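You operate a simulated robot arm through the tools that you are given. There is no shell and no other tool.

The job below is to be done with a simulated robot arm. You get a single attempt, and the scene is never put back.

Task
Take the nut box and put it on top of the brown tall carton on the top of the tool chest. Then open the reducer drawer, fetch the 22 mm brass reducer from there and set it on the top of the drawer cabinet, then shut the drawer. Then turn the depth dial to 2 mm. Then take the purple sensor and put it on top of the filter on the brown-topped red bench. Then take the wheel chock on the white bench and put it away on the top pallet. Then put the clear jug on the white bench away on the shelf under the blue stand. Then put the orange sensor on the white bench away on the steel bench. The order counts. Set down upright: purple sensor, wheel chock, clear jug, orange sensor.
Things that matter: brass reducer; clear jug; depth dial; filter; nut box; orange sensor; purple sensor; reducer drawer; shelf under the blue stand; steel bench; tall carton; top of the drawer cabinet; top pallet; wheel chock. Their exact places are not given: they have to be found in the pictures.

The check looks at the end state, three seconds after you hand in, the way a careful person would. Anything else that was tipped, shoved, dropped, spilled or broken makes it a failure.

Robot
A 7-joint arm with a fingered hand on a trunk, on a base that moves. Base frame: it is fixed to the floor where the robot stands at the start and does not move with it; the origin is under the middle of the robot, x ahead of it, y to its left, z up; the surface under the hand at the start is at about z = 0.92. Readings come in m, rad, newtons and seconds.
With the tool pointing down near the work surface it reaches from about 0.28 to 0.7 m from the robot's upright axis, wherever it stands. Its first joint turns from -2.897 to 2.897 rad. Places, roughly: brass reducer [-3.25, 0, 0.75]; clear jug (16x11x15 cm) [-7.9, 7, 0.8]; depth dial [-7.8, 4.8, 0.9]; filter [-8.25, 5, 1]; nut box [0.5, 0, 1]; orange sensor (5x5x6 cm) [-8, 7.2, 0.8]; purple sensor (5x5x6 cm) [-8.1, 5.4, 0.9]; reducer drawer [-3.2, 0.1, 0.7]; shelf under the blue stand [-1.6, 6.2, 0.2]; steel bench [-6, 1.8, 0.8]; tall carton [0.5, 0.25, 1]; top of the drawer cabinet (27x25 cm) [-1.3, 3.74, 1.02]; top pallet [0.4, 12.4, 0.4]; wheel chock (12x8x9 cm) [-7.9, 6.8, 0.8]. Payload 4 kg.
The tool frame sits at the grasp point between the pads (the TCP): z along the fingers, y along the line on which they close. The tips reach 0.026 m beyond it. The gripper opens to 0.148 m; its body begins 0.073 m behind the TCP. The gripper is a hand of 3 fingers: y runs from the thumb to the fingers, the wrist lies at [0, 0, -0.239] in the tool frame.
Orientation is that of the tool frame in the base frame, as a unit quaternion [w, x, y, z]. With the fingers straight down and closing along the base's y, the tool's x points along the base's -x, its y along +y and its z along -z.

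Tools
- The arm moves only by the tool apply_moves. Its argument "commands" is a list of rows, each a list of 6 numbers: the shift along the base's x, y, z in cm, then the turn, a rotation vector about the base's x, y, z in rad. In form: [[x, y, z, wx, wy, wz], ...]. A call has 1 to 20 rows; each row shifts and turns the commanded pose from where the row before left it. Each row takes 0.2 s and may step no farther than 0.05 m and 0.15 rad from the row before; otherwise, the whole call is refused. A pose out of reach is approached as far as the arm can. The call stops where the force on the tool passes 40 N (or 10 N more than at its start, if that is more) or the arm is blocked; 0.2 s more then pass. In this call time passes only in rows, and 0.2 s behind the last. The reply holds the time, the measured pose of the TCP, the force on the tool along the base axes, the opening and the grip force, in the units named above and with some noise, with the torque about the TCP (base axes, N m) and any sound that the robot's microphone picked up.
- Cameras (640 x 400 px; columns grow to the right, rows downward): "scene" is now at [0.0289, 0.1438, 1.5464]; the picture's right is [-0.07, -1.00, 0.00], its down [-0.57, 0.04, -0.82] and it looks along [0.82, -0.06, -0.57] (base axes); focal length 267 px, centre (320, 200). "wrist" rides on the gripper at [0.068, -0.039, -0.09] in the tool frame; the picture's right is [0.50, 0.87, 0.00], its down [-0.66, 0.38, -0.65] and it looks along [-0.57, 0.33, 0.76] (tool axes); focal length 222 px, centre (320, 200).
- snapshot(camera): a new picture of that camera. The clock stands still meanwhile.
- slide_trunk(by): slides the trunk up (or, below 0, down) by that many m; the arm and the scene camera ride with it, the base frame stays. It gives what a move gives, with no picture.
- drive_base(legs): drives the robot by 1 to 6 legs, each [ahead, left, turn to the left] in m, m and rad, along the robot's own axes; the way and the turn of a leg run together, so that a leg with both is an arc; at most 1.5 m and 3.142 rad a leg. The arm and the cameras ride along, it lands a little off, and it stops where it bumps. It gives what a move gives.
- curl_fingers(finger1, finger2, thumb_bend): sets how far each is bent, from 0 (flat) to 1 (curled in); at 0.3 the hand is open as for a grip, at 0.7 the pads meet at the TCP. One left out holds its place. A second passes; each finger stops where it meets its share of the squeeze, and holds until it gets a number again. It is the only way to open and close the hand. It gives what a move gives, with no picture; readings hold the bend of each and the force on the fingers (four entries, about 0 where the hand has none), thumb and palm.
- head_to(pan, tilt): turns the head with the scene camera to pan (to the left, within 2.705 rad either way) and tilt (down, from -0.506 to 1.204), counted from straight ahead of the robot. It gives what a move gives.
- probe_pixels(camera, pixels): there is no depth. For up to 12 entries [column, row, z] of the newest picture of that camera ("zoom" is the newest enlarged one), the place [x, y] in the base frame at which the ray of that pixel passes the height z, good to about 0.002 m. The clock stands still meanwhile.
- close_up(camera, box): a new picture of the part [left, top, right, bottom] of that camera's present view, enlarged. The clock stands still meanwhile.
- finish_job(): hands the job in; it is judged then, once.

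Open the gripper and draw the arm clear of the work before you hand the job in, unless the task says otherwise.

The tools are called after ">>>" as name(argument=value, ...) on one line, values as JSON. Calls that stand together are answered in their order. apply_moves: Moves the arm, as the interface text tells. Its arguments: {"type":"object","properties":{"commands":{"type":"array"}},"required":["commands"]} The other tools are called the same way: slide_trunk (by) moves the trunk up or down; curl_fingers (finger1, finger2, thumb_bend) moves the fingers one by one; drive_base (legs) drives the base; head_to (pan, tilt) turns the head that bears the scene camera; snapshot (camera) takes a picture; probe_pixels (camera, pixels) gives the place at which the rays of pixels pass given heights; close_up (camera, box) takes an enlarged picture of a part of a camera's view; finish_job () hands the job in.

At the start:

```text
time: 0.0
tcp_pos: [0.404, -0.0695, 1.2661]
tcp_rot: [0.0, 0.0, 1.0, 0.0]
contact_force: [-1.2, -0.1, 0.5]
ft_torque: [-0.03, -0.01, -0.02]
width: 0.148
gripper_force: 0.0
shape: jaw
bend: [0.3, 0.3, 0.3]
finger forces: [0.0, 0.0, 0.0, 0.0, 0.0, 0.0]
trunk travel left (down, up): [-0.5, 0.09]
robot x, y, heading: [-0.0032, 0.0041, 0.003]
head pan, tilt (commanded): [-0.068, 0.611]
```

scene: 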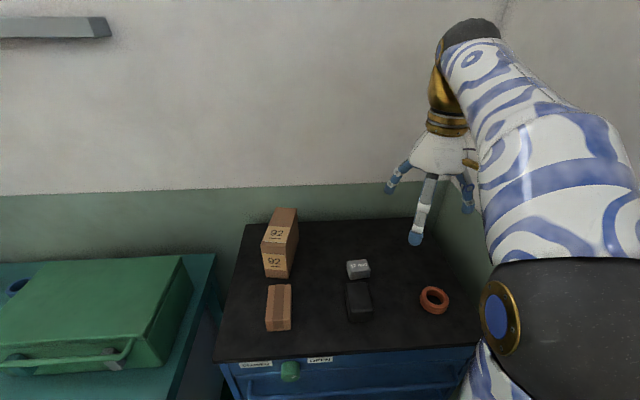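
wrist: 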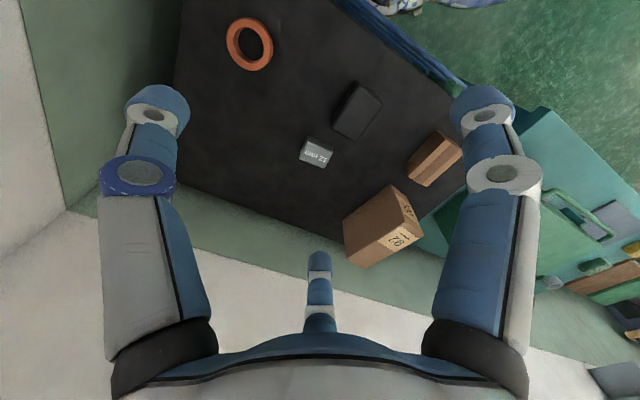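

The scene picture shows a tall brown carton at about (280,243), a low brown box at (279,307), a small grey box at (358,269), a black box at (359,300) and an orange ring at (434,299). I take an enlarged view to read the labels.

>>> close_up(camera="scene", box=[220, 190, 480, 390])

>>> close_up(camera="wrist", box=[220, 70, 480, 280])

```text
2.00 times, centred on (350, 290) of scene
```

zoom: 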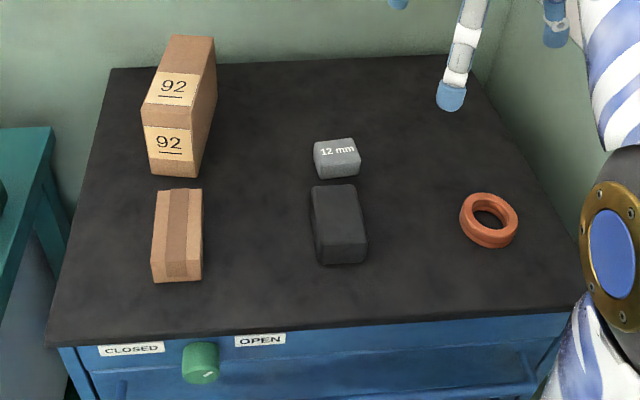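

```text
1.90 times, centred on (350, 175) of wrist
```

zoom: 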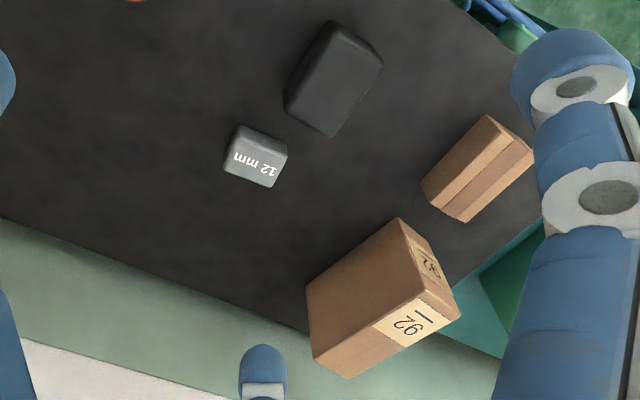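

The small grey box is marked "12 mm" and is most likely the nut box; the tall carton is marked "92". I zoom in tighter so I can measure both.

>>> close_up(camera="scene", box=[250, 200, 378, 280])

```text
5.00 times, centred on (314, 240) of scene
```

zoom: 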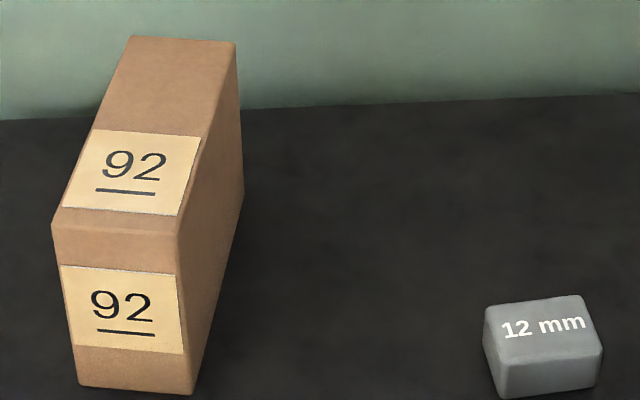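

In this zoom the carton's front bottom corners are at (77,387) and (193,395), its top corners at (53,222), (178,232), (130,36) and (236,42); the nut box's bottom is at (502,397)-(600,385). I probe these at candidate heights.

>>> probe_pixels(camera="zoom", pixels=[[77, 387, 0.92], [193, 395, 0.92], [243, 200, 0.92], [53, 222, 1.03], [178, 232, 1.03], [236, 42, 1.03], [130, 36, 1.03], [502, 397, 0.92], [600, 385, 0.92], [488, 308, 0.96], [582, 296, 0.96], [603, 348, 0.96]])

>>> probe_pixels(camera="wrist", pixels=[[313, 152, 0.96], [300, 158, 0.92], [327, 168, 0.92], [334, 150, 0.96]])

```text
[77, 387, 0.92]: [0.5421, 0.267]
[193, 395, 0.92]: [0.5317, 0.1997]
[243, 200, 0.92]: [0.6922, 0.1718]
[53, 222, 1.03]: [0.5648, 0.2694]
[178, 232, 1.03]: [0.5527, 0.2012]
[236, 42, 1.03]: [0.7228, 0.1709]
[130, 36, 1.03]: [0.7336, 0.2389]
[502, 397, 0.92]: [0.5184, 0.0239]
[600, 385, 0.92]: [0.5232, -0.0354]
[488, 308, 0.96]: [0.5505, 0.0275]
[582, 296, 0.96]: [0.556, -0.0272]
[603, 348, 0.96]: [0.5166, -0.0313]
```

```text
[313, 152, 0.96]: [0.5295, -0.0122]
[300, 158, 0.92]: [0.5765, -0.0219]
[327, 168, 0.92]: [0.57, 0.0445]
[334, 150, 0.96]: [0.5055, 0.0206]
```

The nut box measures about 6 x 4 x 3.3 cm centred near (0.541, -0.004), and the carton's top is at about z 1.05. Before I grasp, I curl the fingers in free air to learn how this hand closes.

>>> curl_fingers(finger1=0.5, finger2=0.3, thumb_bend=0.5)

>>> snapshot(camera="wrist")

```text
time: 1.0
tcp_pos: [0.4045, -0.0689, 1.2659]
tcp_rot: [-0.001, 0.0, 1.0, 0.0]
contact_force: [0.7, 0.6, 0.4]
ft_torque: [-0.01, -0.01, 0.02]
width: 0.0627
gripper_force: 0.0
shape: fingers
bend: [0.5, 0.3, 0.5]
finger forces: [0.0, 0.1, 0.1, 0.0, 0.0, 0.0]
trunk travel left (down, up): [-0.5, 0.09]
robot x, y, heading: [0.0009, 0.0011, 0.001]
head pan, tilt (commanded): [-0.068, 0.611]
```

```text
taken
```

wrist: 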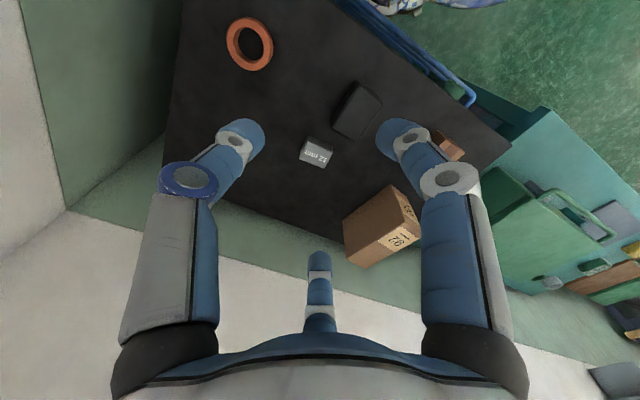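

Finger 1 is the right one in the wrist view, the thumb is the left one, and finger 2 is far off in the middle; they close radially. I close all three to 0.7 to see where they meet.

>>> curl_fingers(finger1=0.62, finger2=0.62, thumb_bend=0.62)

>>> snapshot(camera="wrist")

>>> snapshot(camera="scene")

```text
time: 2.0
tcp_pos: [0.4043, -0.0689, 1.2653]
tcp_rot: [0.0, 0.001, 1.0, 0.0]
contact_force: [-0.1, -0.2, -1.2]
ft_torque: [0.0, 0.01, 0.0]
width: 0.0237
gripper_force: 0.1
shape: fingers
bend: [0.62, 0.62, 0.62]
finger forces: [0.1, 0.0, 0.0, 0.1, 0.0, 0.1]
trunk travel left (down, up): [-0.5, 0.09]
robot x, y, heading: [0.0008, 0.001, 0.002]
head pan, tilt (commanded): [-0.068, 0.611]
```

```text
taken
```

wrist: 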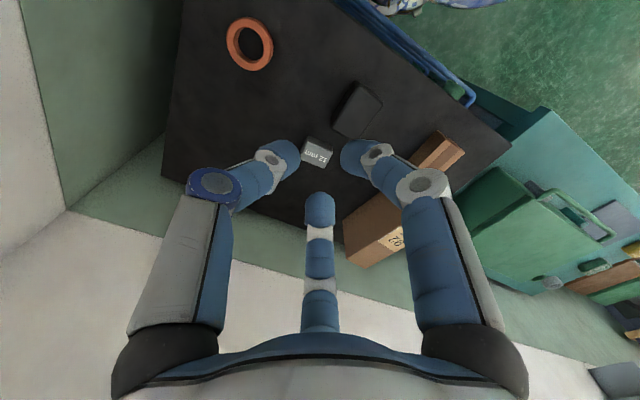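

```text
taken
```

scene: 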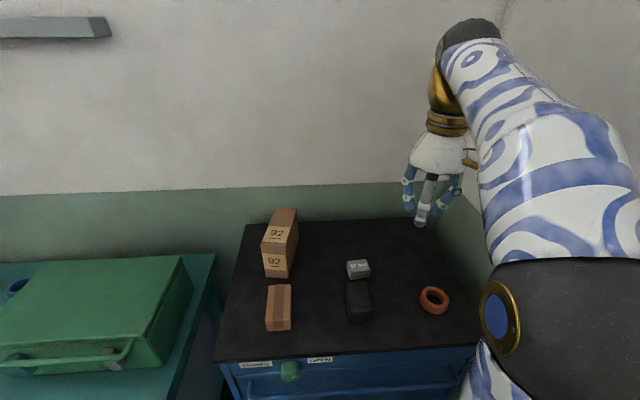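

The fingers meet radially at 120° around the TCP, so a turn of about -30° puts finger 2 on the box's far long side and the other two at its near corners, clear of the black box. I measure the gap to the black box first.

>>> close_up(camera="scene", box=[312, 250, 408, 330])

>>> curl_fingers(finger1=0.3, finger2=0.3, thumb_bend=0.3)

```text
5.00 times, centred on (360, 290) of scene
```

zoom: 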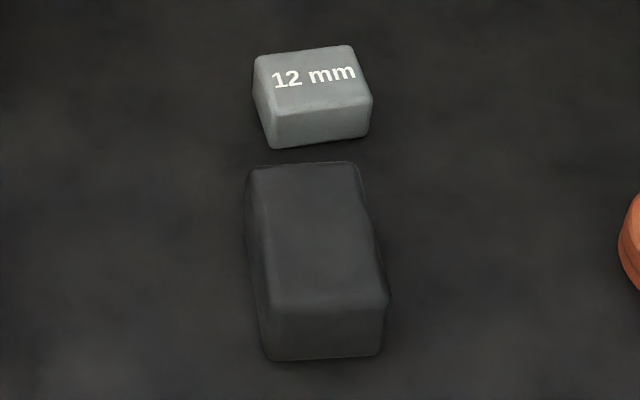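

```text
time: 3.0
tcp_pos: [0.404, -0.0687, 1.2658]
tcp_rot: [0.0, 0.001, 1.0, 0.0]
contact_force: [-0.7, 0.1, -0.7]
ft_torque: [0.01, -0.01, -0.02]
width: 0.1266
gripper_force: 0.0
shape: fingers
bend: [0.3, 0.3, 0.3]
finger forces: [0.0, 0.0, 0.0, 0.0, 0.1, 0.0]
trunk travel left (down, up): [-0.5, 0.09]
robot x, y, heading: [0.0015, 0.0035, -0.003]
head pan, tilt (commanded): [-0.068, 0.611]
```

In the zoom the nut box's top corners are about (255,58), (350,45), (371,96), (273,113), with bottoms at (274,149), (368,133); the black box's top back edge runs (250,168)-(355,162) and its front bottom (268,360)-(380,354). I probe them.

>>> probe_pixels(camera="zoom", pixels=[[255, 58, 0.955], [350, 45, 0.955], [371, 96, 0.955], [273, 113, 0.955], [274, 149, 0.92], [368, 133, 0.92], [250, 168, 0.96], [355, 162, 0.96], [385, 300, 0.96], [272, 307, 0.96], [268, 360, 0.92], [380, 354, 0.92]])

```text
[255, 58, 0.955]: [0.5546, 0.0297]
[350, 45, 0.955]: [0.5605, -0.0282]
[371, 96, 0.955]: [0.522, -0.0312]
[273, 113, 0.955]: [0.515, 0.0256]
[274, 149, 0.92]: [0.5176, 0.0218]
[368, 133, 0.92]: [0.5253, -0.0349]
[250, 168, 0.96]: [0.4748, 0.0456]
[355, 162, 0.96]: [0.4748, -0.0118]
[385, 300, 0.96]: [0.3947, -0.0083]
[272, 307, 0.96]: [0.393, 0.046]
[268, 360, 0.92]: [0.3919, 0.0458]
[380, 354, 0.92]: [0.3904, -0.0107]
```

The nut box is centred near (0.538, -0.002), turned about +0.10 rad, with its top at 0.955; the black box ends at x 0.475, leaving a 4.5 cm gap. I move above the nut box and turn the tool by -0.424 rad.

>>> apply_moves(commands=[[2.64, 1.34, -3.3, 0, 0, -0.085], [2.64, 1.34, -3.3, 0, 0, -0.085], [2.64, 1.34, -3.3, 0, 0, -0.085], [2.64, 1.34, -3.3, 0, 0, -0.085], [2.64, 1.34, -3.3, 0, 0, -0.085]])

>>> snapshot(camera="wrist")

>>> snapshot(camera="scene")

```text
time: 4.2
tcp_pos: [0.5327, -0.0021, 1.1009]
tcp_rot: [0.0, 0.212, 0.977, 0.0]
contact_force: [-0.1, 0.4, -0.7]
ft_torque: [0.0, -0.02, 0.0]
width: 0.1269
gripper_force: 0.1
shape: fingers
bend: [0.3, 0.3, 0.3]
finger forces: [0.1, 0.1, 0.1, 0.0, 0.1, 0.0]
trunk travel left (down, up): [-0.5, 0.09]
robot x, y, heading: [0.0003, 0.0013, -0.002]
head pan, tilt (commanded): [-0.068, 0.611]
```

```text
taken
```

wrist: 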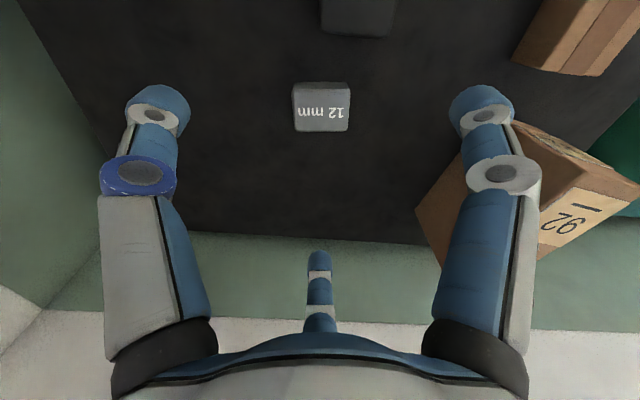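

```text
taken
```

scene: 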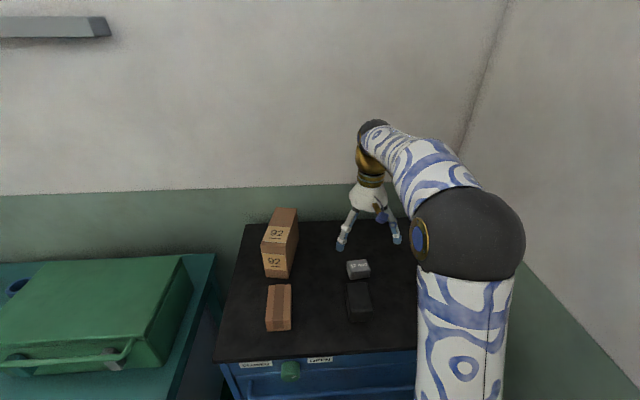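

The wrist view now shows the nut box squared up at about (321,107). I enlarge it to measure its top corners precisely.

>>> close_up(camera="wrist", box=[272, 70, 368, 150])

```text
5.00 times, centred on (320, 110) of wrist
```

zoom: 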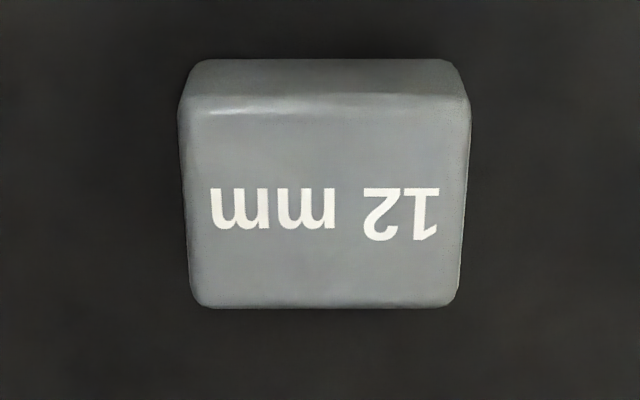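

The top face spans about (178,105), (470,100), (458,303), (192,305) in this zoom, and the near face's bottom edge lies at row 59. I probe those corners.

>>> probe_pixels(camera="zoom", pixels=[[178, 105, 0.955], [470, 100, 0.955], [458, 303, 0.955], [192, 305, 0.955], [195, 60, 0.92], [452, 60, 0.92], [324, 205, 0.955]])

```text
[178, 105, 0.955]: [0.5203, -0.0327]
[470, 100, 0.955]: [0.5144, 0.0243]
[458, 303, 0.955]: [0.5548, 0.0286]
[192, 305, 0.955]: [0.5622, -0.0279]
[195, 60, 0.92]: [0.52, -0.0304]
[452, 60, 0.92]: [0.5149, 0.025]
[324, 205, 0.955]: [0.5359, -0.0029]
```

The box is centred at (0.538, -0.002), 57 x 41 mm, turned 0.10 rad. I go straight down to about 0.953 with a slight shift in x.

>>> apply_moves(commands=[[0.1, 0, -3.7, 0, 0, 0], [0.1, 0, -3.7, 0, 0, 0], [0, 0, -3.7, 0, 0, 0], [0, 0, -2.0, 0, 0, 0], [0, 0, -1.7, 0, 0, 0]])

>>> snapshot(camera="wrist")

>>> close_up(camera="scene", box=[290, 190, 450, 330])

```text
time: 5.4
tcp_pos: [0.5376, -0.0023, 0.9537]
tcp_rot: [0.0, 0.21, 0.978, 0.0]
contact_force: [0.5, -1.0, -0.1]
ft_torque: [0.04, 0.02, 0.03]
width: 0.1267
gripper_force: 0.0
shape: fingers
bend: [0.3, 0.3, 0.3]
finger forces: [0.0, 0.0, 0.1, 0.0, 0.0, 0.0]
trunk travel left (down, up): [-0.5, 0.09]
robot x, y, heading: [0.0015, 0.0019, 0.003]
head pan, tilt (commanded): [-0.068, 0.611]
```

```text
taken
```

wrist: 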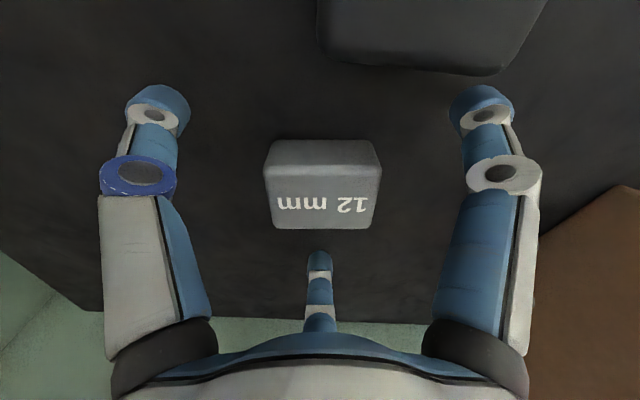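

```text
2.86 times, centred on (370, 260) of scene
```

zoom: 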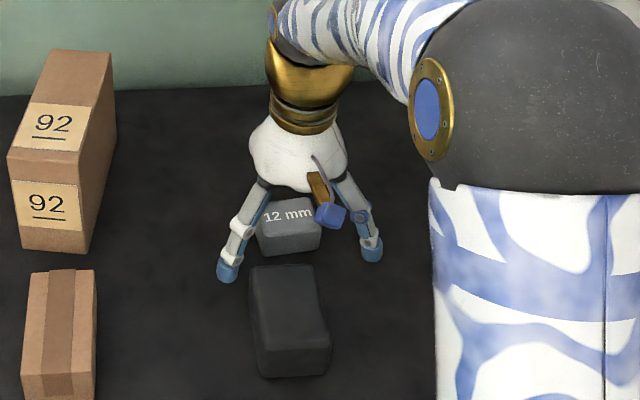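

The box sits centred between the three fingers with its top edge near TCP height. I shift 2.5 mm back and 3 mm down, then close the fingers in stages.

>>> apply_moves(commands=[[-0.25, 0, -0.3, 0, 0, 0]])

>>> curl_fingers(finger1=0.45, finger2=0.45, thumb_bend=0.45)

>>> snapshot(camera="wrist")

```text
time: 5.8
tcp_pos: [0.5339, -0.0027, 0.9504]
tcp_rot: [0.0, 0.212, 0.977, -0.001]
contact_force: [-0.1, 0.2, -0.1]
ft_torque: [-0.02, -0.04, 0.02]
width: 0.1268
gripper_force: 0.0
shape: fingers
bend: [0.3, 0.3, 0.3]
finger forces: [0.0, 0.0, 0.0, 0.0, 0.0, 0.0]
trunk travel left (down, up): [-0.5, 0.09]
robot x, y, heading: [-0.0001, 0.0018, 0.004]
head pan, tilt (commanded): [-0.068, 0.611]
```

```text
time: 6.8
tcp_pos: [0.5337, -0.0018, 0.9521]
tcp_rot: [0.002, 0.211, 0.978, 0.0]
contact_force: [4.6, -0.7, 26.8]
ft_torque: [-0.64, -0.08, 0.26]
width: 0.087
gripper_force: 13.2
shape: fingers
bend: [0.42, 0.43, 0.44]
finger forces: [4.2, 7.9, 0.0, 0.0, 14.8, 0.0]
trunk travel left (down, up): [-0.5, 0.09]
robot x, y, heading: [-0.0018, -0.0008, -0.003]
head pan, tilt (commanded): [-0.068, 0.611]
```

```text
taken
```

wrist: 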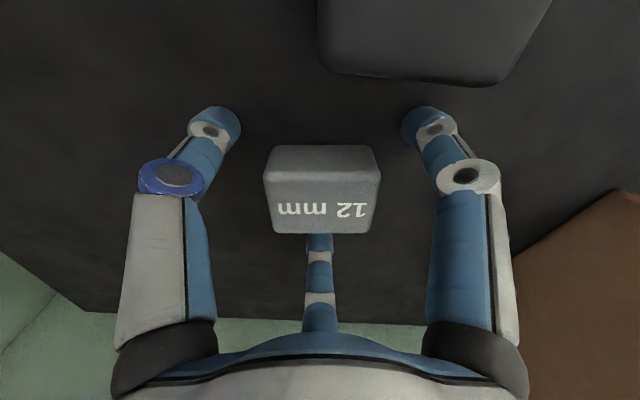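

The force of 27 N upward shows that the fingertips dip onto the table as they curl, with no box contact yet. I raise the hand 0.9 cm before closing further.

>>> apply_moves(commands=[[0, 0, 0.9, 0, 0, 0]])

>>> curl_fingers(finger1=0.48, finger2=0.48, thumb_bend=0.48)

>>> snapshot(camera="wrist")

```text
time: 7.2
tcp_pos: [0.5338, -0.0022, 0.9581]
tcp_rot: [-0.002, 0.211, 0.977, -0.001]
contact_force: [0.2, -0.4, 0.4]
ft_torque: [0.02, 0.01, 0.01]
width: 0.0793
gripper_force: 0.2
shape: fingers
bend: [0.45, 0.45, 0.45]
finger forces: [0.0, 0.0, 0.0, 0.0, 0.0, 0.1]
trunk travel left (down, up): [-0.5, 0.09]
robot x, y, heading: [-0.0005, 0.0025, -0.001]
head pan, tilt (commanded): [-0.068, 0.611]
```

```text
time: 8.2
tcp_pos: [0.5357, -0.0024, 0.9592]
tcp_rot: [0.0, 0.211, 0.977, 0.0]
contact_force: [0.0, 0.2, -0.3]
ft_torque: [0.01, 0.0, 0.05]
width: 0.0693
gripper_force: 0.1
shape: fingers
bend: [0.48, 0.48, 0.48]
finger forces: [0.0, 0.0, 0.0, 0.0, 0.0, 0.0]
trunk travel left (down, up): [-0.5, 0.09]
robot x, y, heading: [-0.0039, -0.0002, -0.003]
head pan, tilt (commanded): [-0.068, 0.611]
```

```text
taken
```

wrist: 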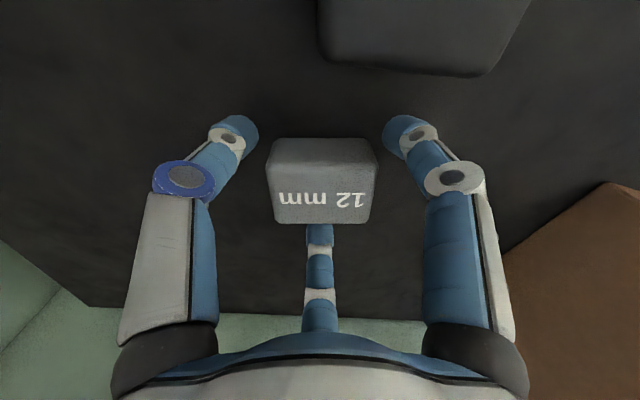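

With no table contact now, the thumb and finger 1 tips flank the near corners. I close all three onto the box.

>>> curl_fingers(finger1=0.6, finger2=0.6, thumb_bend=0.6)

>>> snapshot(camera="wrist")

>>> close_up(camera="scene", box=[290, 190, 450, 330])

```text
time: 9.2
tcp_pos: [0.5338, -0.0027, 0.9591]
tcp_rot: [0.0, 0.212, 0.977, 0.001]
contact_force: [-0.4, 0.0, -0.1]
ft_torque: [-0.01, 0.04, 0.02]
width: 0.0546
gripper_force: 9.4
shape: fingers
bend: [0.52, 0.55, 0.55]
finger forces: [6.4, 4.3, 0.0, 0.0, 7.9, 0.1]
trunk travel left (down, up): [-0.5, 0.09]
robot x, y, heading: [0.0026, 0.0025, 0.0]
head pan, tilt (commanded): [-0.068, 0.611]
```

```text
taken
```

wrist: 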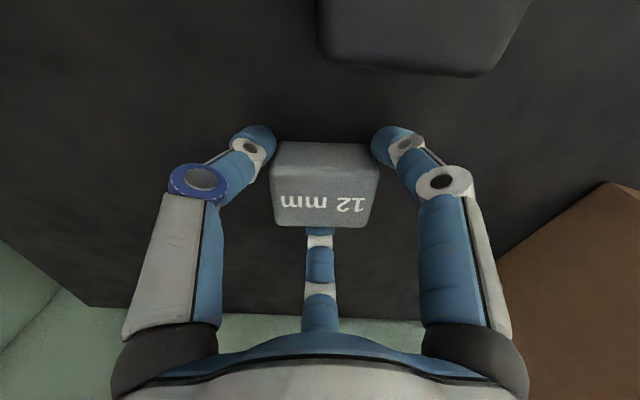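

```text
2.86 times, centred on (370, 260) of scene
```

zoom: 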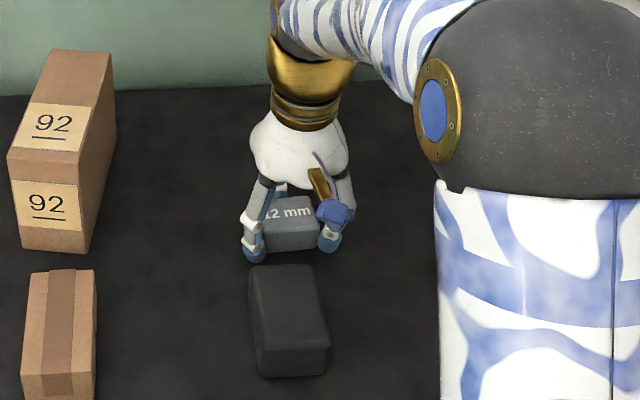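

All three fingers touch the box (6.4, 4.3, 7.9 N). I tighten a little and then test-lift 2 cm.

>>> curl_fingers(finger1=0.7, finger2=0.7, thumb_bend=0.7)

>>> apply_moves(commands=[[0, 0, 1.0, 0, 0, 0], [0, 0, 1.5, 0, 0, 0]])

>>> snapshot(camera="wrist")

```text
time: 10.2
tcp_pos: [0.535, -0.0025, 0.9593]
tcp_rot: [0.0, 0.211, 0.978, 0.0]
contact_force: [1.1, 0.1, 0.2]
ft_torque: [0.03, -0.06, 0.01]
width: 0.0321
gripper_force: 12.0
shape: fingers
bend: [0.56, 0.57, 0.64]
finger forces: [6.1, 9.5, 0.0, 0.1, 9.2, 0.0]
trunk travel left (down, up): [-0.5, 0.09]
robot x, y, heading: [-0.0009, -0.0011, 0.0]
head pan, tilt (commanded): [-0.068, 0.611]
```

```text
time: 10.8
tcp_pos: [0.5347, -0.0019, 0.9834]
tcp_rot: [0.0, 0.211, 0.978, 0.0]
contact_force: [-0.9, 0.2, -1.1]
ft_torque: [-0.01, 0.02, 0.02]
width: 0.0322
gripper_force: 12.4
shape: fingers
bend: [0.56, 0.57, 0.64]
finger forces: [5.9, 9.2, 0.0, 0.1, 9.1, 0.0]
trunk travel left (down, up): [-0.5, 0.09]
robot x, y, heading: [0.0013, -0.0015, 0.001]
head pan, tilt (commanded): [-0.068, 0.611]
```

```text
taken
```

wrist: 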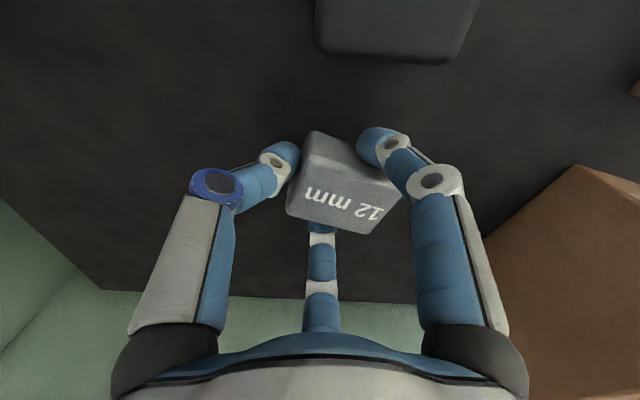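

The box twisted about 25° inside the grip while tightening, but it seems to have come along. I check from the scene camera whether it hangs level and clear of the table.

>>> close_up(camera="scene", box=[310, 200, 430, 290])

>>> close_up(camera="wrist", box=[230, 100, 450, 260])

```text
4.44 times, centred on (370, 245) of scene
```

zoom: 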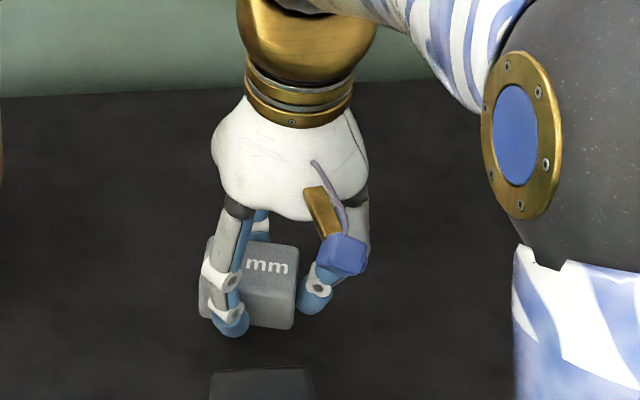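

```text
2.50 times, centred on (340, 180) of wrist
```

zoom: 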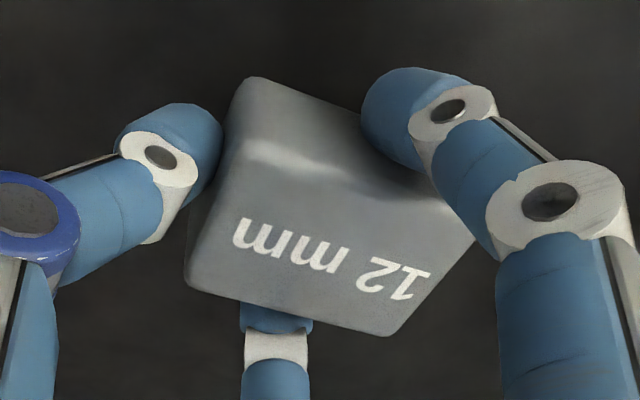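

The box is lifted and held level, twisted by about -0.24 rad. I probe its top corners in the wrist zoom at its present top height (about 0.979) to know where it sits relative to the TCP.

>>> probe_pixels(camera="zoom", pixels=[[187, 283, 0.979], [392, 335, 0.979], [465, 220, 0.979], [238, 150, 0.979], [310, 240, 0.979]])

```text
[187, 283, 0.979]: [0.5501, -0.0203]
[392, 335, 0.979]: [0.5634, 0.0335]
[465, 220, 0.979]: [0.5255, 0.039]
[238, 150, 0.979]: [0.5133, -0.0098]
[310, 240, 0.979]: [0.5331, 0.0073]
```

The box's centre is at (0.538, 0.011), about (+0.3, +1.25) cm from the TCP, turned -0.24 rad. I lift to z 1.20 and carry it over the carton's top (centre about (0.617, 0.217), turned -0.176 rad).

>>> apply_moves(commands=[[0, 0, 4.2, 0, 0, 0], [0, 0, 4.4, 0, 0, 0], [0, 0, 4.4, 0, 0, 0], [0, 0, 4.4, 0, 0, 0], [0, 0, 4.3, 0, 0, 0], [1.3, 3.4, 0, 0, 0, 0.011], [1.3, 3.4, 0, 0, 0, 0.011], [1.3, 3.4, 0, 0, 0, 0.011], [1.3, 3.4, 0, 0, 0, 0.011], [1.3, 3.4, 0, 0, 0, 0.011], [1.35, 3.65, 0, 0, 0, 0.011]])

>>> snapshot(camera="wrist")

>>> close_up(camera="scene", box=[220, 130, 380, 280])

```text
time: 13.2
tcp_pos: [0.584, 0.1623, 1.182]
tcp_rot: [0.0, 0.183, 0.983, -0.001]
contact_force: [0.1, 0.3, -1.3]
ft_torque: [-0.03, -0.04, 0.01]
width: 0.0315
gripper_force: 11.8
shape: fingers
bend: [0.56, 0.57, 0.64]
finger forces: [5.8, 8.7, 0.0, 0.1, 8.7, 0.1]
out of reach, approached as far as the arm can: row 10, 11
trunk travel left (down, up): [-0.5, 0.09]
robot x, y, heading: [0.0043, -0.0001, 0.002]
head pan, tilt (commanded): [-0.068, 0.611]
```

```text
taken
```

wrist: 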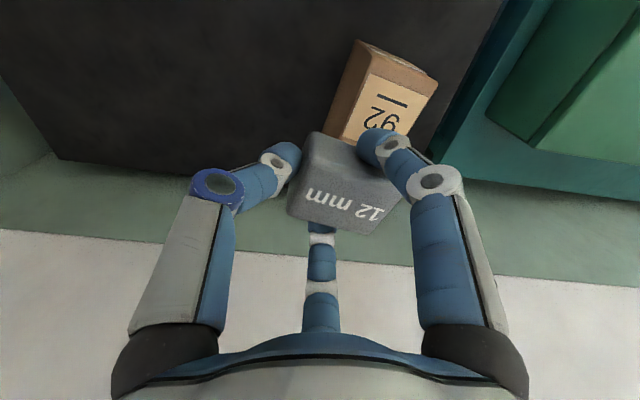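

```text
2.67 times, centred on (300, 205) of scene
```

zoom: 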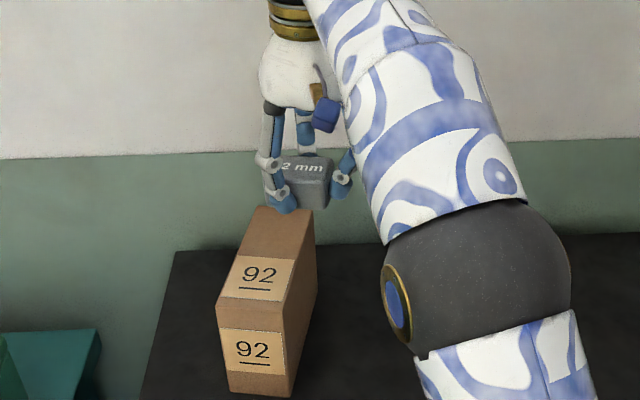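

Rows 10-11 were out of reach at this height, so the hand stopped at (0.584, 0.162, 1.182). I slide the trunk up so the arm works lower relative to its shoulder.

>>> slide_trunk(by=0.085)

```text
time: 14.4
tcp_pos: [0.5853, 0.162, 1.2666]
tcp_rot: [0.0, 0.183, 0.983, 0.0]
contact_force: [1.0, -0.1, -0.9]
ft_torque: [0.01, 0.03, 0.0]
width: 0.0316
gripper_force: 11.5
shape: fingers
bend: [0.56, 0.57, 0.64]
finger forces: [5.7, 8.7, 0.1, 0.0, 8.8, 0.1]
trunk travel left (down, up): [-0.585, 0.005]
robot x, y, heading: [-0.0003, 0.0008, -0.002]
head pan, tilt (commanded): [-0.068, 0.611]
```

The TCP is now at (0.585, 0.162, 1.267). I descend to about 1.18 and then look at how the commanded pose relates.

>>> apply_moves(commands=[[0, 0, -4, 0, 0, 0], [0, 0, -4, 0, 0, 0]])

```text
time: 15.0
tcp_pos: [0.5841, 0.1604, 1.1866]
tcp_rot: [0.0, 0.183, 0.983, 0.0]
contact_force: [1.3, -0.1, -0.2]
ft_torque: [0.02, 0.03, 0.02]
width: 0.0316
gripper_force: 11.1
shape: fingers
bend: [0.56, 0.57, 0.65]
finger forces: [5.6, 8.6, 0.0, 0.0, 8.7, 0.0]
trunk travel left (down, up): [-0.585, 0.005]
robot x, y, heading: [0.0017, -0.0007, 0.0]
head pan, tilt (commanded): [-0.068, 0.611]
```

The commanded pose restarts from the measured one. I move by (+3.0, +4.4) cm to bring the box over the carton's middle.

>>> apply_moves(commands=[[1.5, 2.2, 0, 0, 0, 0], [1.5, 2.2, -1, 0, 0, 0]])

>>> snapshot(camera="wrist")

>>> close_up(camera="scene", box=[220, 150, 380, 300])

```text
time: 15.6
tcp_pos: [0.6151, 0.2059, 1.1768]
tcp_rot: [0.001, 0.184, 0.983, -0.001]
contact_force: [-0.7, 0.2, -0.7]
ft_torque: [-0.01, 0.0, 0.03]
width: 0.0315
gripper_force: 11.1
shape: fingers
bend: [0.56, 0.57, 0.65]
finger forces: [5.6, 8.5, 0.0, 0.0, 8.6, 0.0]
trunk travel left (down, up): [-0.585, 0.005]
robot x, y, heading: [-0.0011, -0.0002, -0.001]
head pan, tilt (commanded): [-0.068, 0.611]
```

```text
taken
```

wrist: 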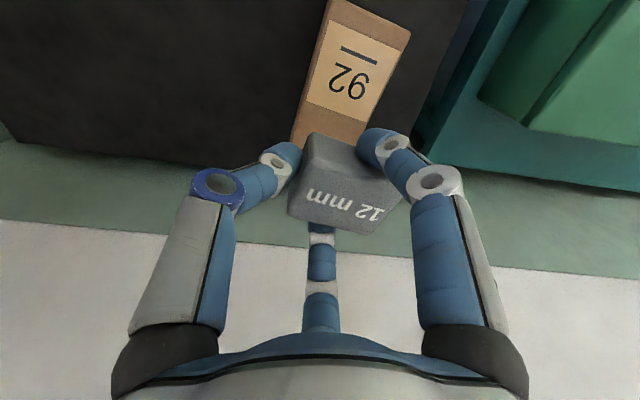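

```text
2.67 times, centred on (300, 225) of scene
```

zoom: 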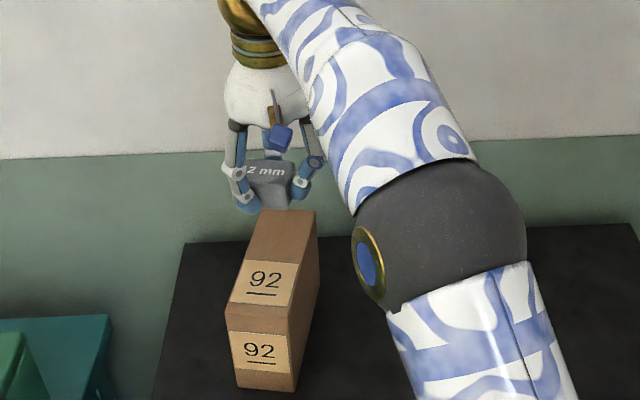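

The wrist view shows the carton's top with edges from (325,2) to (292,143) and from (411,33) to (388,125). I probe them at z 1.052 to check alignment with the box.

>>> probe_pixels(camera="wrist", pixels=[[328, 2, 1.052], [293, 140, 1.052], [411, 33, 1.052], [388, 125, 1.052]])

>>> probe_pixels(camera="zoom", pixels=[[225, 308, 1.052], [293, 315, 1.052], [316, 212, 1.052], [259, 210, 1.052]])

```text
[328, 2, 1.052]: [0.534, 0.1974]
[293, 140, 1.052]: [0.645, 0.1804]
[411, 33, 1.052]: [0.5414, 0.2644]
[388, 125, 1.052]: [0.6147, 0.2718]
```

```text
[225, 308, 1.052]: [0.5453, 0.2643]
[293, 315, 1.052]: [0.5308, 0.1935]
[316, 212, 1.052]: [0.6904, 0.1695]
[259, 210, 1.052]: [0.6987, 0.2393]
```

The carton's centre is confirmed at (0.616, 0.217), and the box hangs at about (0.618, 0.219). I lower to 1.097 and then feel for contact in small steps.

>>> apply_moves(commands=[[-0.1, -0.1, -3, 0, 0, 0], [0, 0, -3, 0, 0, 0], [0, 0, -1.5, 0, 0, 0]])

>>> close_up(camera="scene", box=[220, 170, 350, 280])

```text
time: 16.4
tcp_pos: [0.6142, 0.2034, 1.1016]
tcp_rot: [0.001, 0.183, 0.983, -0.001]
contact_force: [0.6, -0.1, -0.3]
ft_torque: [-0.03, 0.05, -0.01]
width: 0.0315
gripper_force: 10.9
shape: fingers
bend: [0.56, 0.57, 0.65]
finger forces: [5.7, 8.5, 0.0, 0.1, 8.4, 0.1]
trunk travel left (down, up): [-0.585, 0.005]
robot x, y, heading: [0.0005, -0.0022, 0.002]
head pan, tilt (commanded): [-0.068, 0.611]
```

```text
3.64 times, centred on (285, 225) of scene
```

zoom: 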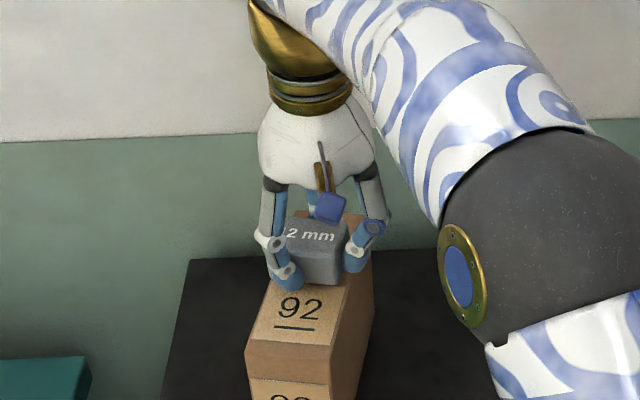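

The box hovers about 1 cm over the carton. I lower in 2-3 mm steps and watch the force.

>>> apply_moves(commands=[[0, 0, -0.4, 0, 0, 0], [0, 0, -0.3, 0, 0, 0]])

>>> apply_moves(commands=[[0, 0, -0.2, 0, 0, 0]])

>>> apply_moves(commands=[[0, 0, -0.2, 0, 0, 0]])

```text
time: 17.0
tcp_pos: [0.6145, 0.2033, 1.0958]
tcp_rot: [0.0, 0.184, 0.983, -0.001]
contact_force: [-0.4, 1.0, -0.8]
ft_torque: [0.01, 0.02, 0.04]
width: 0.0314
gripper_force: 11.0
shape: fingers
bend: [0.56, 0.57, 0.65]
finger forces: [5.6, 8.4, 0.1, 0.0, 8.5, 0.0]
trunk travel left (down, up): [-0.585, 0.005]
robot x, y, heading: [-0.0021, -0.0012, -0.003]
head pan, tilt (commanded): [-0.068, 0.611]
```

```text
time: 17.4
tcp_pos: [0.6139, 0.2045, 1.0938]
tcp_rot: [0.0, 0.183, 0.983, -0.001]
contact_force: [0.0, 0.5, -0.8]
ft_torque: [-0.03, -0.01, 0.0]
width: 0.0314
gripper_force: 11.5
shape: fingers
bend: [0.56, 0.57, 0.65]
finger forces: [5.6, 8.5, 0.0, 0.1, 8.5, 0.1]
trunk travel left (down, up): [-0.585, 0.005]
robot x, y, heading: [0.0035, 0.0, -0.001]
head pan, tilt (commanded): [-0.068, 0.611]
```

```text
time: 17.8
tcp_pos: [0.6152, 0.2054, 1.0906]
tcp_rot: [0.0, 0.184, 0.983, 0.0]
contact_force: [-0.3, 0.4, -0.1]
ft_torque: [-0.01, 0.02, -0.02]
width: 0.0315
gripper_force: 11.6
shape: fingers
bend: [0.56, 0.57, 0.65]
finger forces: [5.6, 8.4, 0.1, 0.0, 8.5, 0.1]
trunk travel left (down, up): [-0.585, 0.005]
robot x, y, heading: [0.0001, 0.0018, 0.004]
head pan, tilt (commanded): [-0.068, 0.611]
```

No contact yet at 1.0906. I continue down in 1-2 mm steps.

>>> apply_moves(commands=[[0, 0, -0.2, 0, 0, 0]])

>>> apply_moves(commands=[[0, 0, -0.15, 0, 0, 0]])

>>> close_up(camera="scene", box=[250, 210, 330, 260])

```text
time: 18.2
tcp_pos: [0.6146, 0.2051, 1.0889]
tcp_rot: [0.001, 0.185, 0.983, 0.001]
contact_force: [1.2, -0.9, 1.5]
ft_torque: [0.1, -0.07, -0.01]
width: 0.0314
gripper_force: 11.1
shape: fingers
bend: [0.56, 0.57, 0.65]
finger forces: [5.7, 8.7, 0.0, 0.0, 8.8, 0.0]
trunk travel left (down, up): [-0.585, 0.005]
robot x, y, heading: [-0.0028, -0.0009, -0.001]
head pan, tilt (commanded): [-0.068, 0.611]
```

```text
time: 18.6
tcp_pos: [0.6152, 0.2041, 1.0886]
tcp_rot: [0.001, 0.184, 0.983, 0.001]
contact_force: [0.7, 0.3, 3.9]
ft_torque: [0.11, -0.12, 0.02]
width: 0.0309
gripper_force: 12.5
shape: fingers
bend: [0.56, 0.57, 0.65]
finger forces: [6.0, 9.2, 0.1, 0.0, 8.5, 0.1]
trunk travel left (down, up): [-0.585, 0.005]
robot x, y, heading: [-0.001, 0.0012, -0.004]
head pan, tilt (commanded): [-0.068, 0.611]
```

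```text
8.00 times, centred on (290, 235) of scene
```

zoom: 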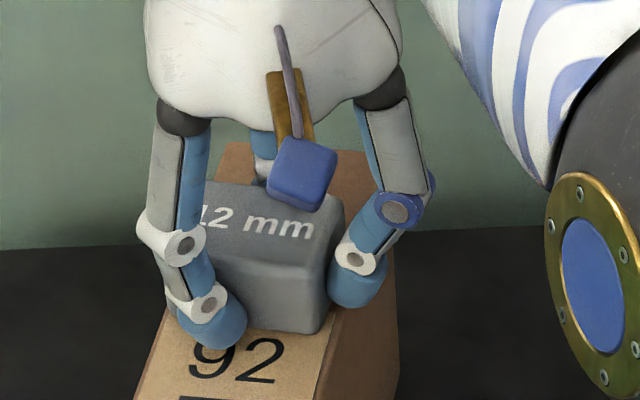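

A contact force of about 4 N shows the box resting on the carton, and it lies within the top. I open the fingers gently in two stages.

>>> curl_fingers(finger1=0.48, finger2=0.48, thumb_bend=0.55)

>>> curl_fingers(finger1=0.35, finger2=0.35, thumb_bend=0.35)

>>> close_up(camera="scene", box=[250, 200, 330, 260])

>>> snapshot(camera="wrist")

```text
time: 19.6
tcp_pos: [0.6136, 0.2037, 1.0867]
tcp_rot: [0.0, 0.183, 0.983, 0.0]
contact_force: [0.1, 0.5, -1.6]
ft_torque: [0.0, 0.0, 0.02]
width: 0.0567
gripper_force: 0.2
shape: fingers
bend: [0.48, 0.48, 0.55]
finger forces: [0.0, 0.0, 0.0, 0.0, 0.0, 0.1]
trunk travel left (down, up): [-0.585, 0.005]
robot x, y, heading: [0.001, 0.0029, -0.004]
head pan, tilt (commanded): [-0.068, 0.611]
```

```text
time: 20.6
tcp_pos: [0.6144, 0.2034, 1.0878]
tcp_rot: [0.0, 0.183, 0.983, 0.0]
contact_force: [-0.8, 0.3, 0.5]
ft_torque: [0.03, -0.02, -0.03]
width: 0.1109
gripper_force: 0.1
shape: fingers
bend: [0.35, 0.35, 0.35]
finger forces: [0.0, 0.1, 0.0, 0.0, 0.1, 0.0]
trunk travel left (down, up): [-0.585, 0.005]
robot x, y, heading: [-0.0034, 0.0008, 0.0]
head pan, tilt (commanded): [-0.068, 0.611]
```

```text
6.67 times, centred on (290, 230) of scene
```

zoom: 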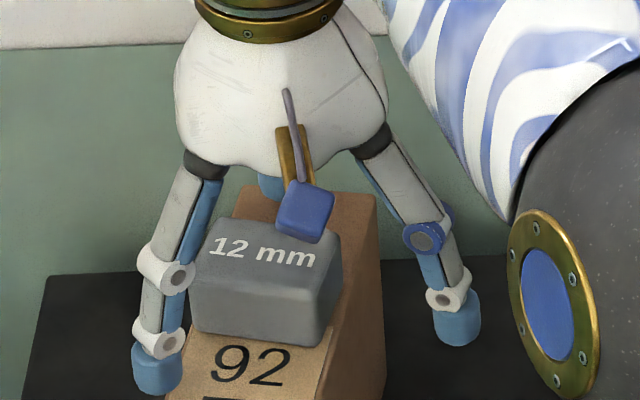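

```text
taken
```

wrist: 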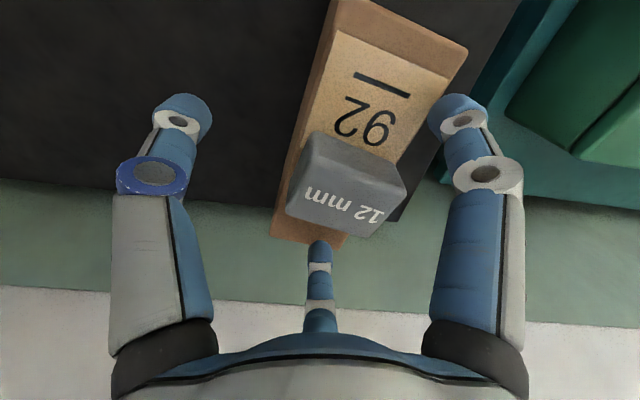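

The box stands on the carton, maybe slightly toward the +y side. I raise the hand straight up and look again.

>>> apply_moves(commands=[[0, 0, 2, 0, 0, 0], [0, 0, 3, 0, 0, 0], [0, 0, 3, 0, 0, 0], [-1, -1, 2, 0, 0, 0]])

>>> close_up(camera="scene", box=[240, 210, 330, 300])

>>> snapshot(camera="wrist")

```text
time: 21.6
tcp_pos: [0.6023, 0.1937, 1.1872]
tcp_rot: [0.0, 0.184, 0.983, 0.001]
contact_force: [-0.6, 0.0, 0.4]
ft_torque: [0.02, -0.05, 0.0]
width: 0.1108
gripper_force: 0.1
shape: fingers
bend: [0.35, 0.35, 0.35]
finger forces: [0.1, 0.0, 0.1, 0.0, 0.0, 0.1]
trunk travel left (down, up): [-0.585, 0.005]
robot x, y, heading: [0.0022, -0.0016, 0.005]
head pan, tilt (commanded): [-0.068, 0.611]
```

```text
4.44 times, centred on (285, 255) of scene
```

zoom: 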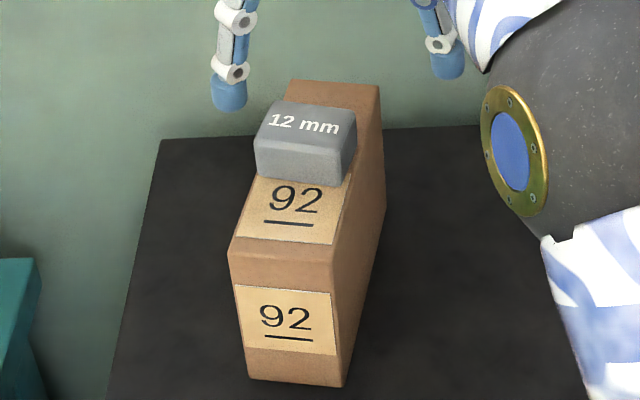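

```text
taken
```

wrist: 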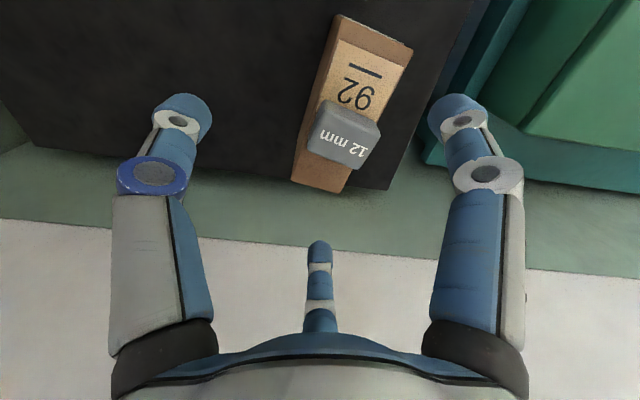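

The box sits toward the carton's +y edge. I enlarge the wrist view to see whether any of it overhangs.

>>> close_up(camera="wrist", box=[280, 80, 408, 200])

>>> close_up(camera="scene", box=[260, 220, 324, 260])

```text
3.33 times, centred on (344, 140) of wrist
```

zoom: 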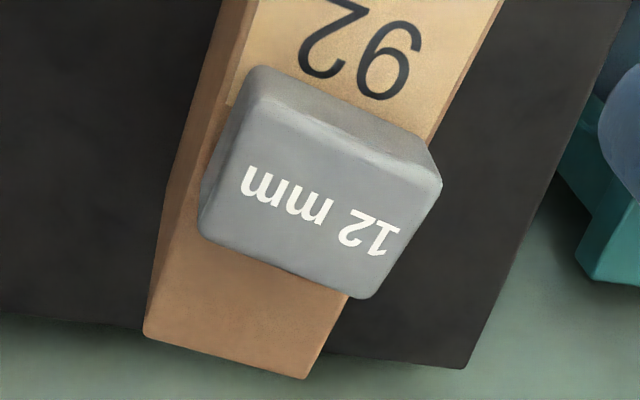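

```text
10.00 times, centred on (292, 240) of scene
```

zoom: 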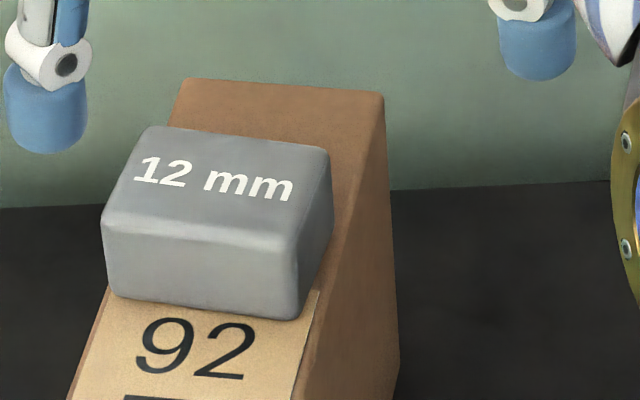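

The box's base edges lie inside the carton's top, so the first step is done. I withdraw the hand away from the chest to a compact carrying pose and look around with the head.

>>> apply_moves(commands=[[-4, -3, 0, 0, 0, 0], [-4, -3, 1, 0, 0, 0], [-4, -3, 1, 0, 0, 0], [-4, -3, 1, 0, 0, 0], [-4, -3, 1, 0, 0, 0], [-3, -3, 1, 0, 0, 0.1], [-2, -2, 1, 0, 0, 0.1]])

>>> head_to(pan=1.4, tilt=0.35)

>>> snapshot(camera="scene")

>>> head_to(pan=2.6, tilt=0.35)

>>> snapshot(camera="scene")

>>> head_to(pan=-2.6, tilt=0.35)

>>> snapshot(camera="scene")

```text
refused: row 2 steps farther than a row can; nothing moved
```

```text
time: 23.2
tcp_pos: [0.604, 0.1943, 1.1875]
tcp_rot: [0.0, 0.184, 0.983, 0.0]
contact_force: [-0.1, 0.1, -0.3]
ft_torque: [0.0, -0.03, -0.01]
width: 0.1107
gripper_force: 0.1
shape: fingers
bend: [0.35, 0.35, 0.35]
finger forces: [0.0, 0.0, 0.0, 0.0, 0.0, 0.0]
trunk travel left (down, up): [-0.585, 0.005]
robot x, y, heading: [0.0007, 0.0006, -0.005]
head pan, tilt (commanded): [1.4, 0.351]
```

```text
taken
```

scene: 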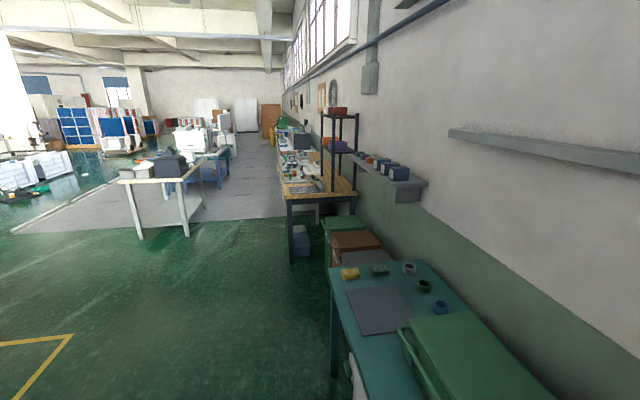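

```text
time: 24.6
tcp_pos: [0.6045, 0.1945, 1.1864]
tcp_rot: [0.0, 0.184, 0.983, 0.0]
contact_force: [0.0, 0.2, -0.1]
ft_torque: [0.02, -0.01, -0.04]
width: 0.111
gripper_force: 0.1
shape: fingers
bend: [0.35, 0.35, 0.35]
finger forces: [0.0, 0.0, 0.0, 0.0, 0.0, 0.1]
trunk travel left (down, up): [-0.585, 0.005]
robot x, y, heading: [0.0028, 0.0014, -0.0]
head pan, tilt (commanded): [2.601, 0.351]
```

```text
taken
```

scene: 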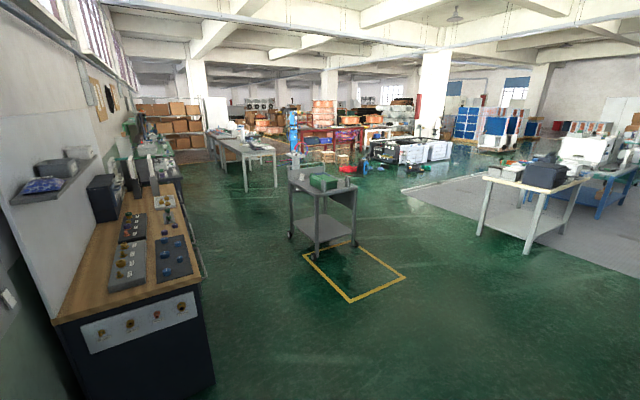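

```text
time: 28.7
tcp_pos: [0.6041, 0.1945, 1.1858]
tcp_rot: [0.0, 0.184, 0.983, 0.0]
contact_force: [-0.3, -0.3, -0.5]
ft_torque: [0.0, -0.03, 0.04]
width: 0.1108
gripper_force: 0.1
shape: fingers
bend: [0.35, 0.35, 0.35]
finger forces: [0.0, 0.1, 0.0, 0.1, 0.0, 0.1]
trunk travel left (down, up): [-0.585, 0.005]
robot x, y, heading: [-0.0022, -0.0018, -0.001]
head pan, tilt (commanded): [-2.601, 0.351]
```

```text
taken
```

scene: 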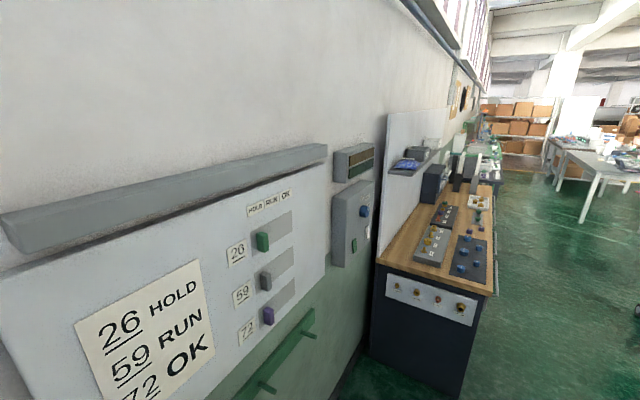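

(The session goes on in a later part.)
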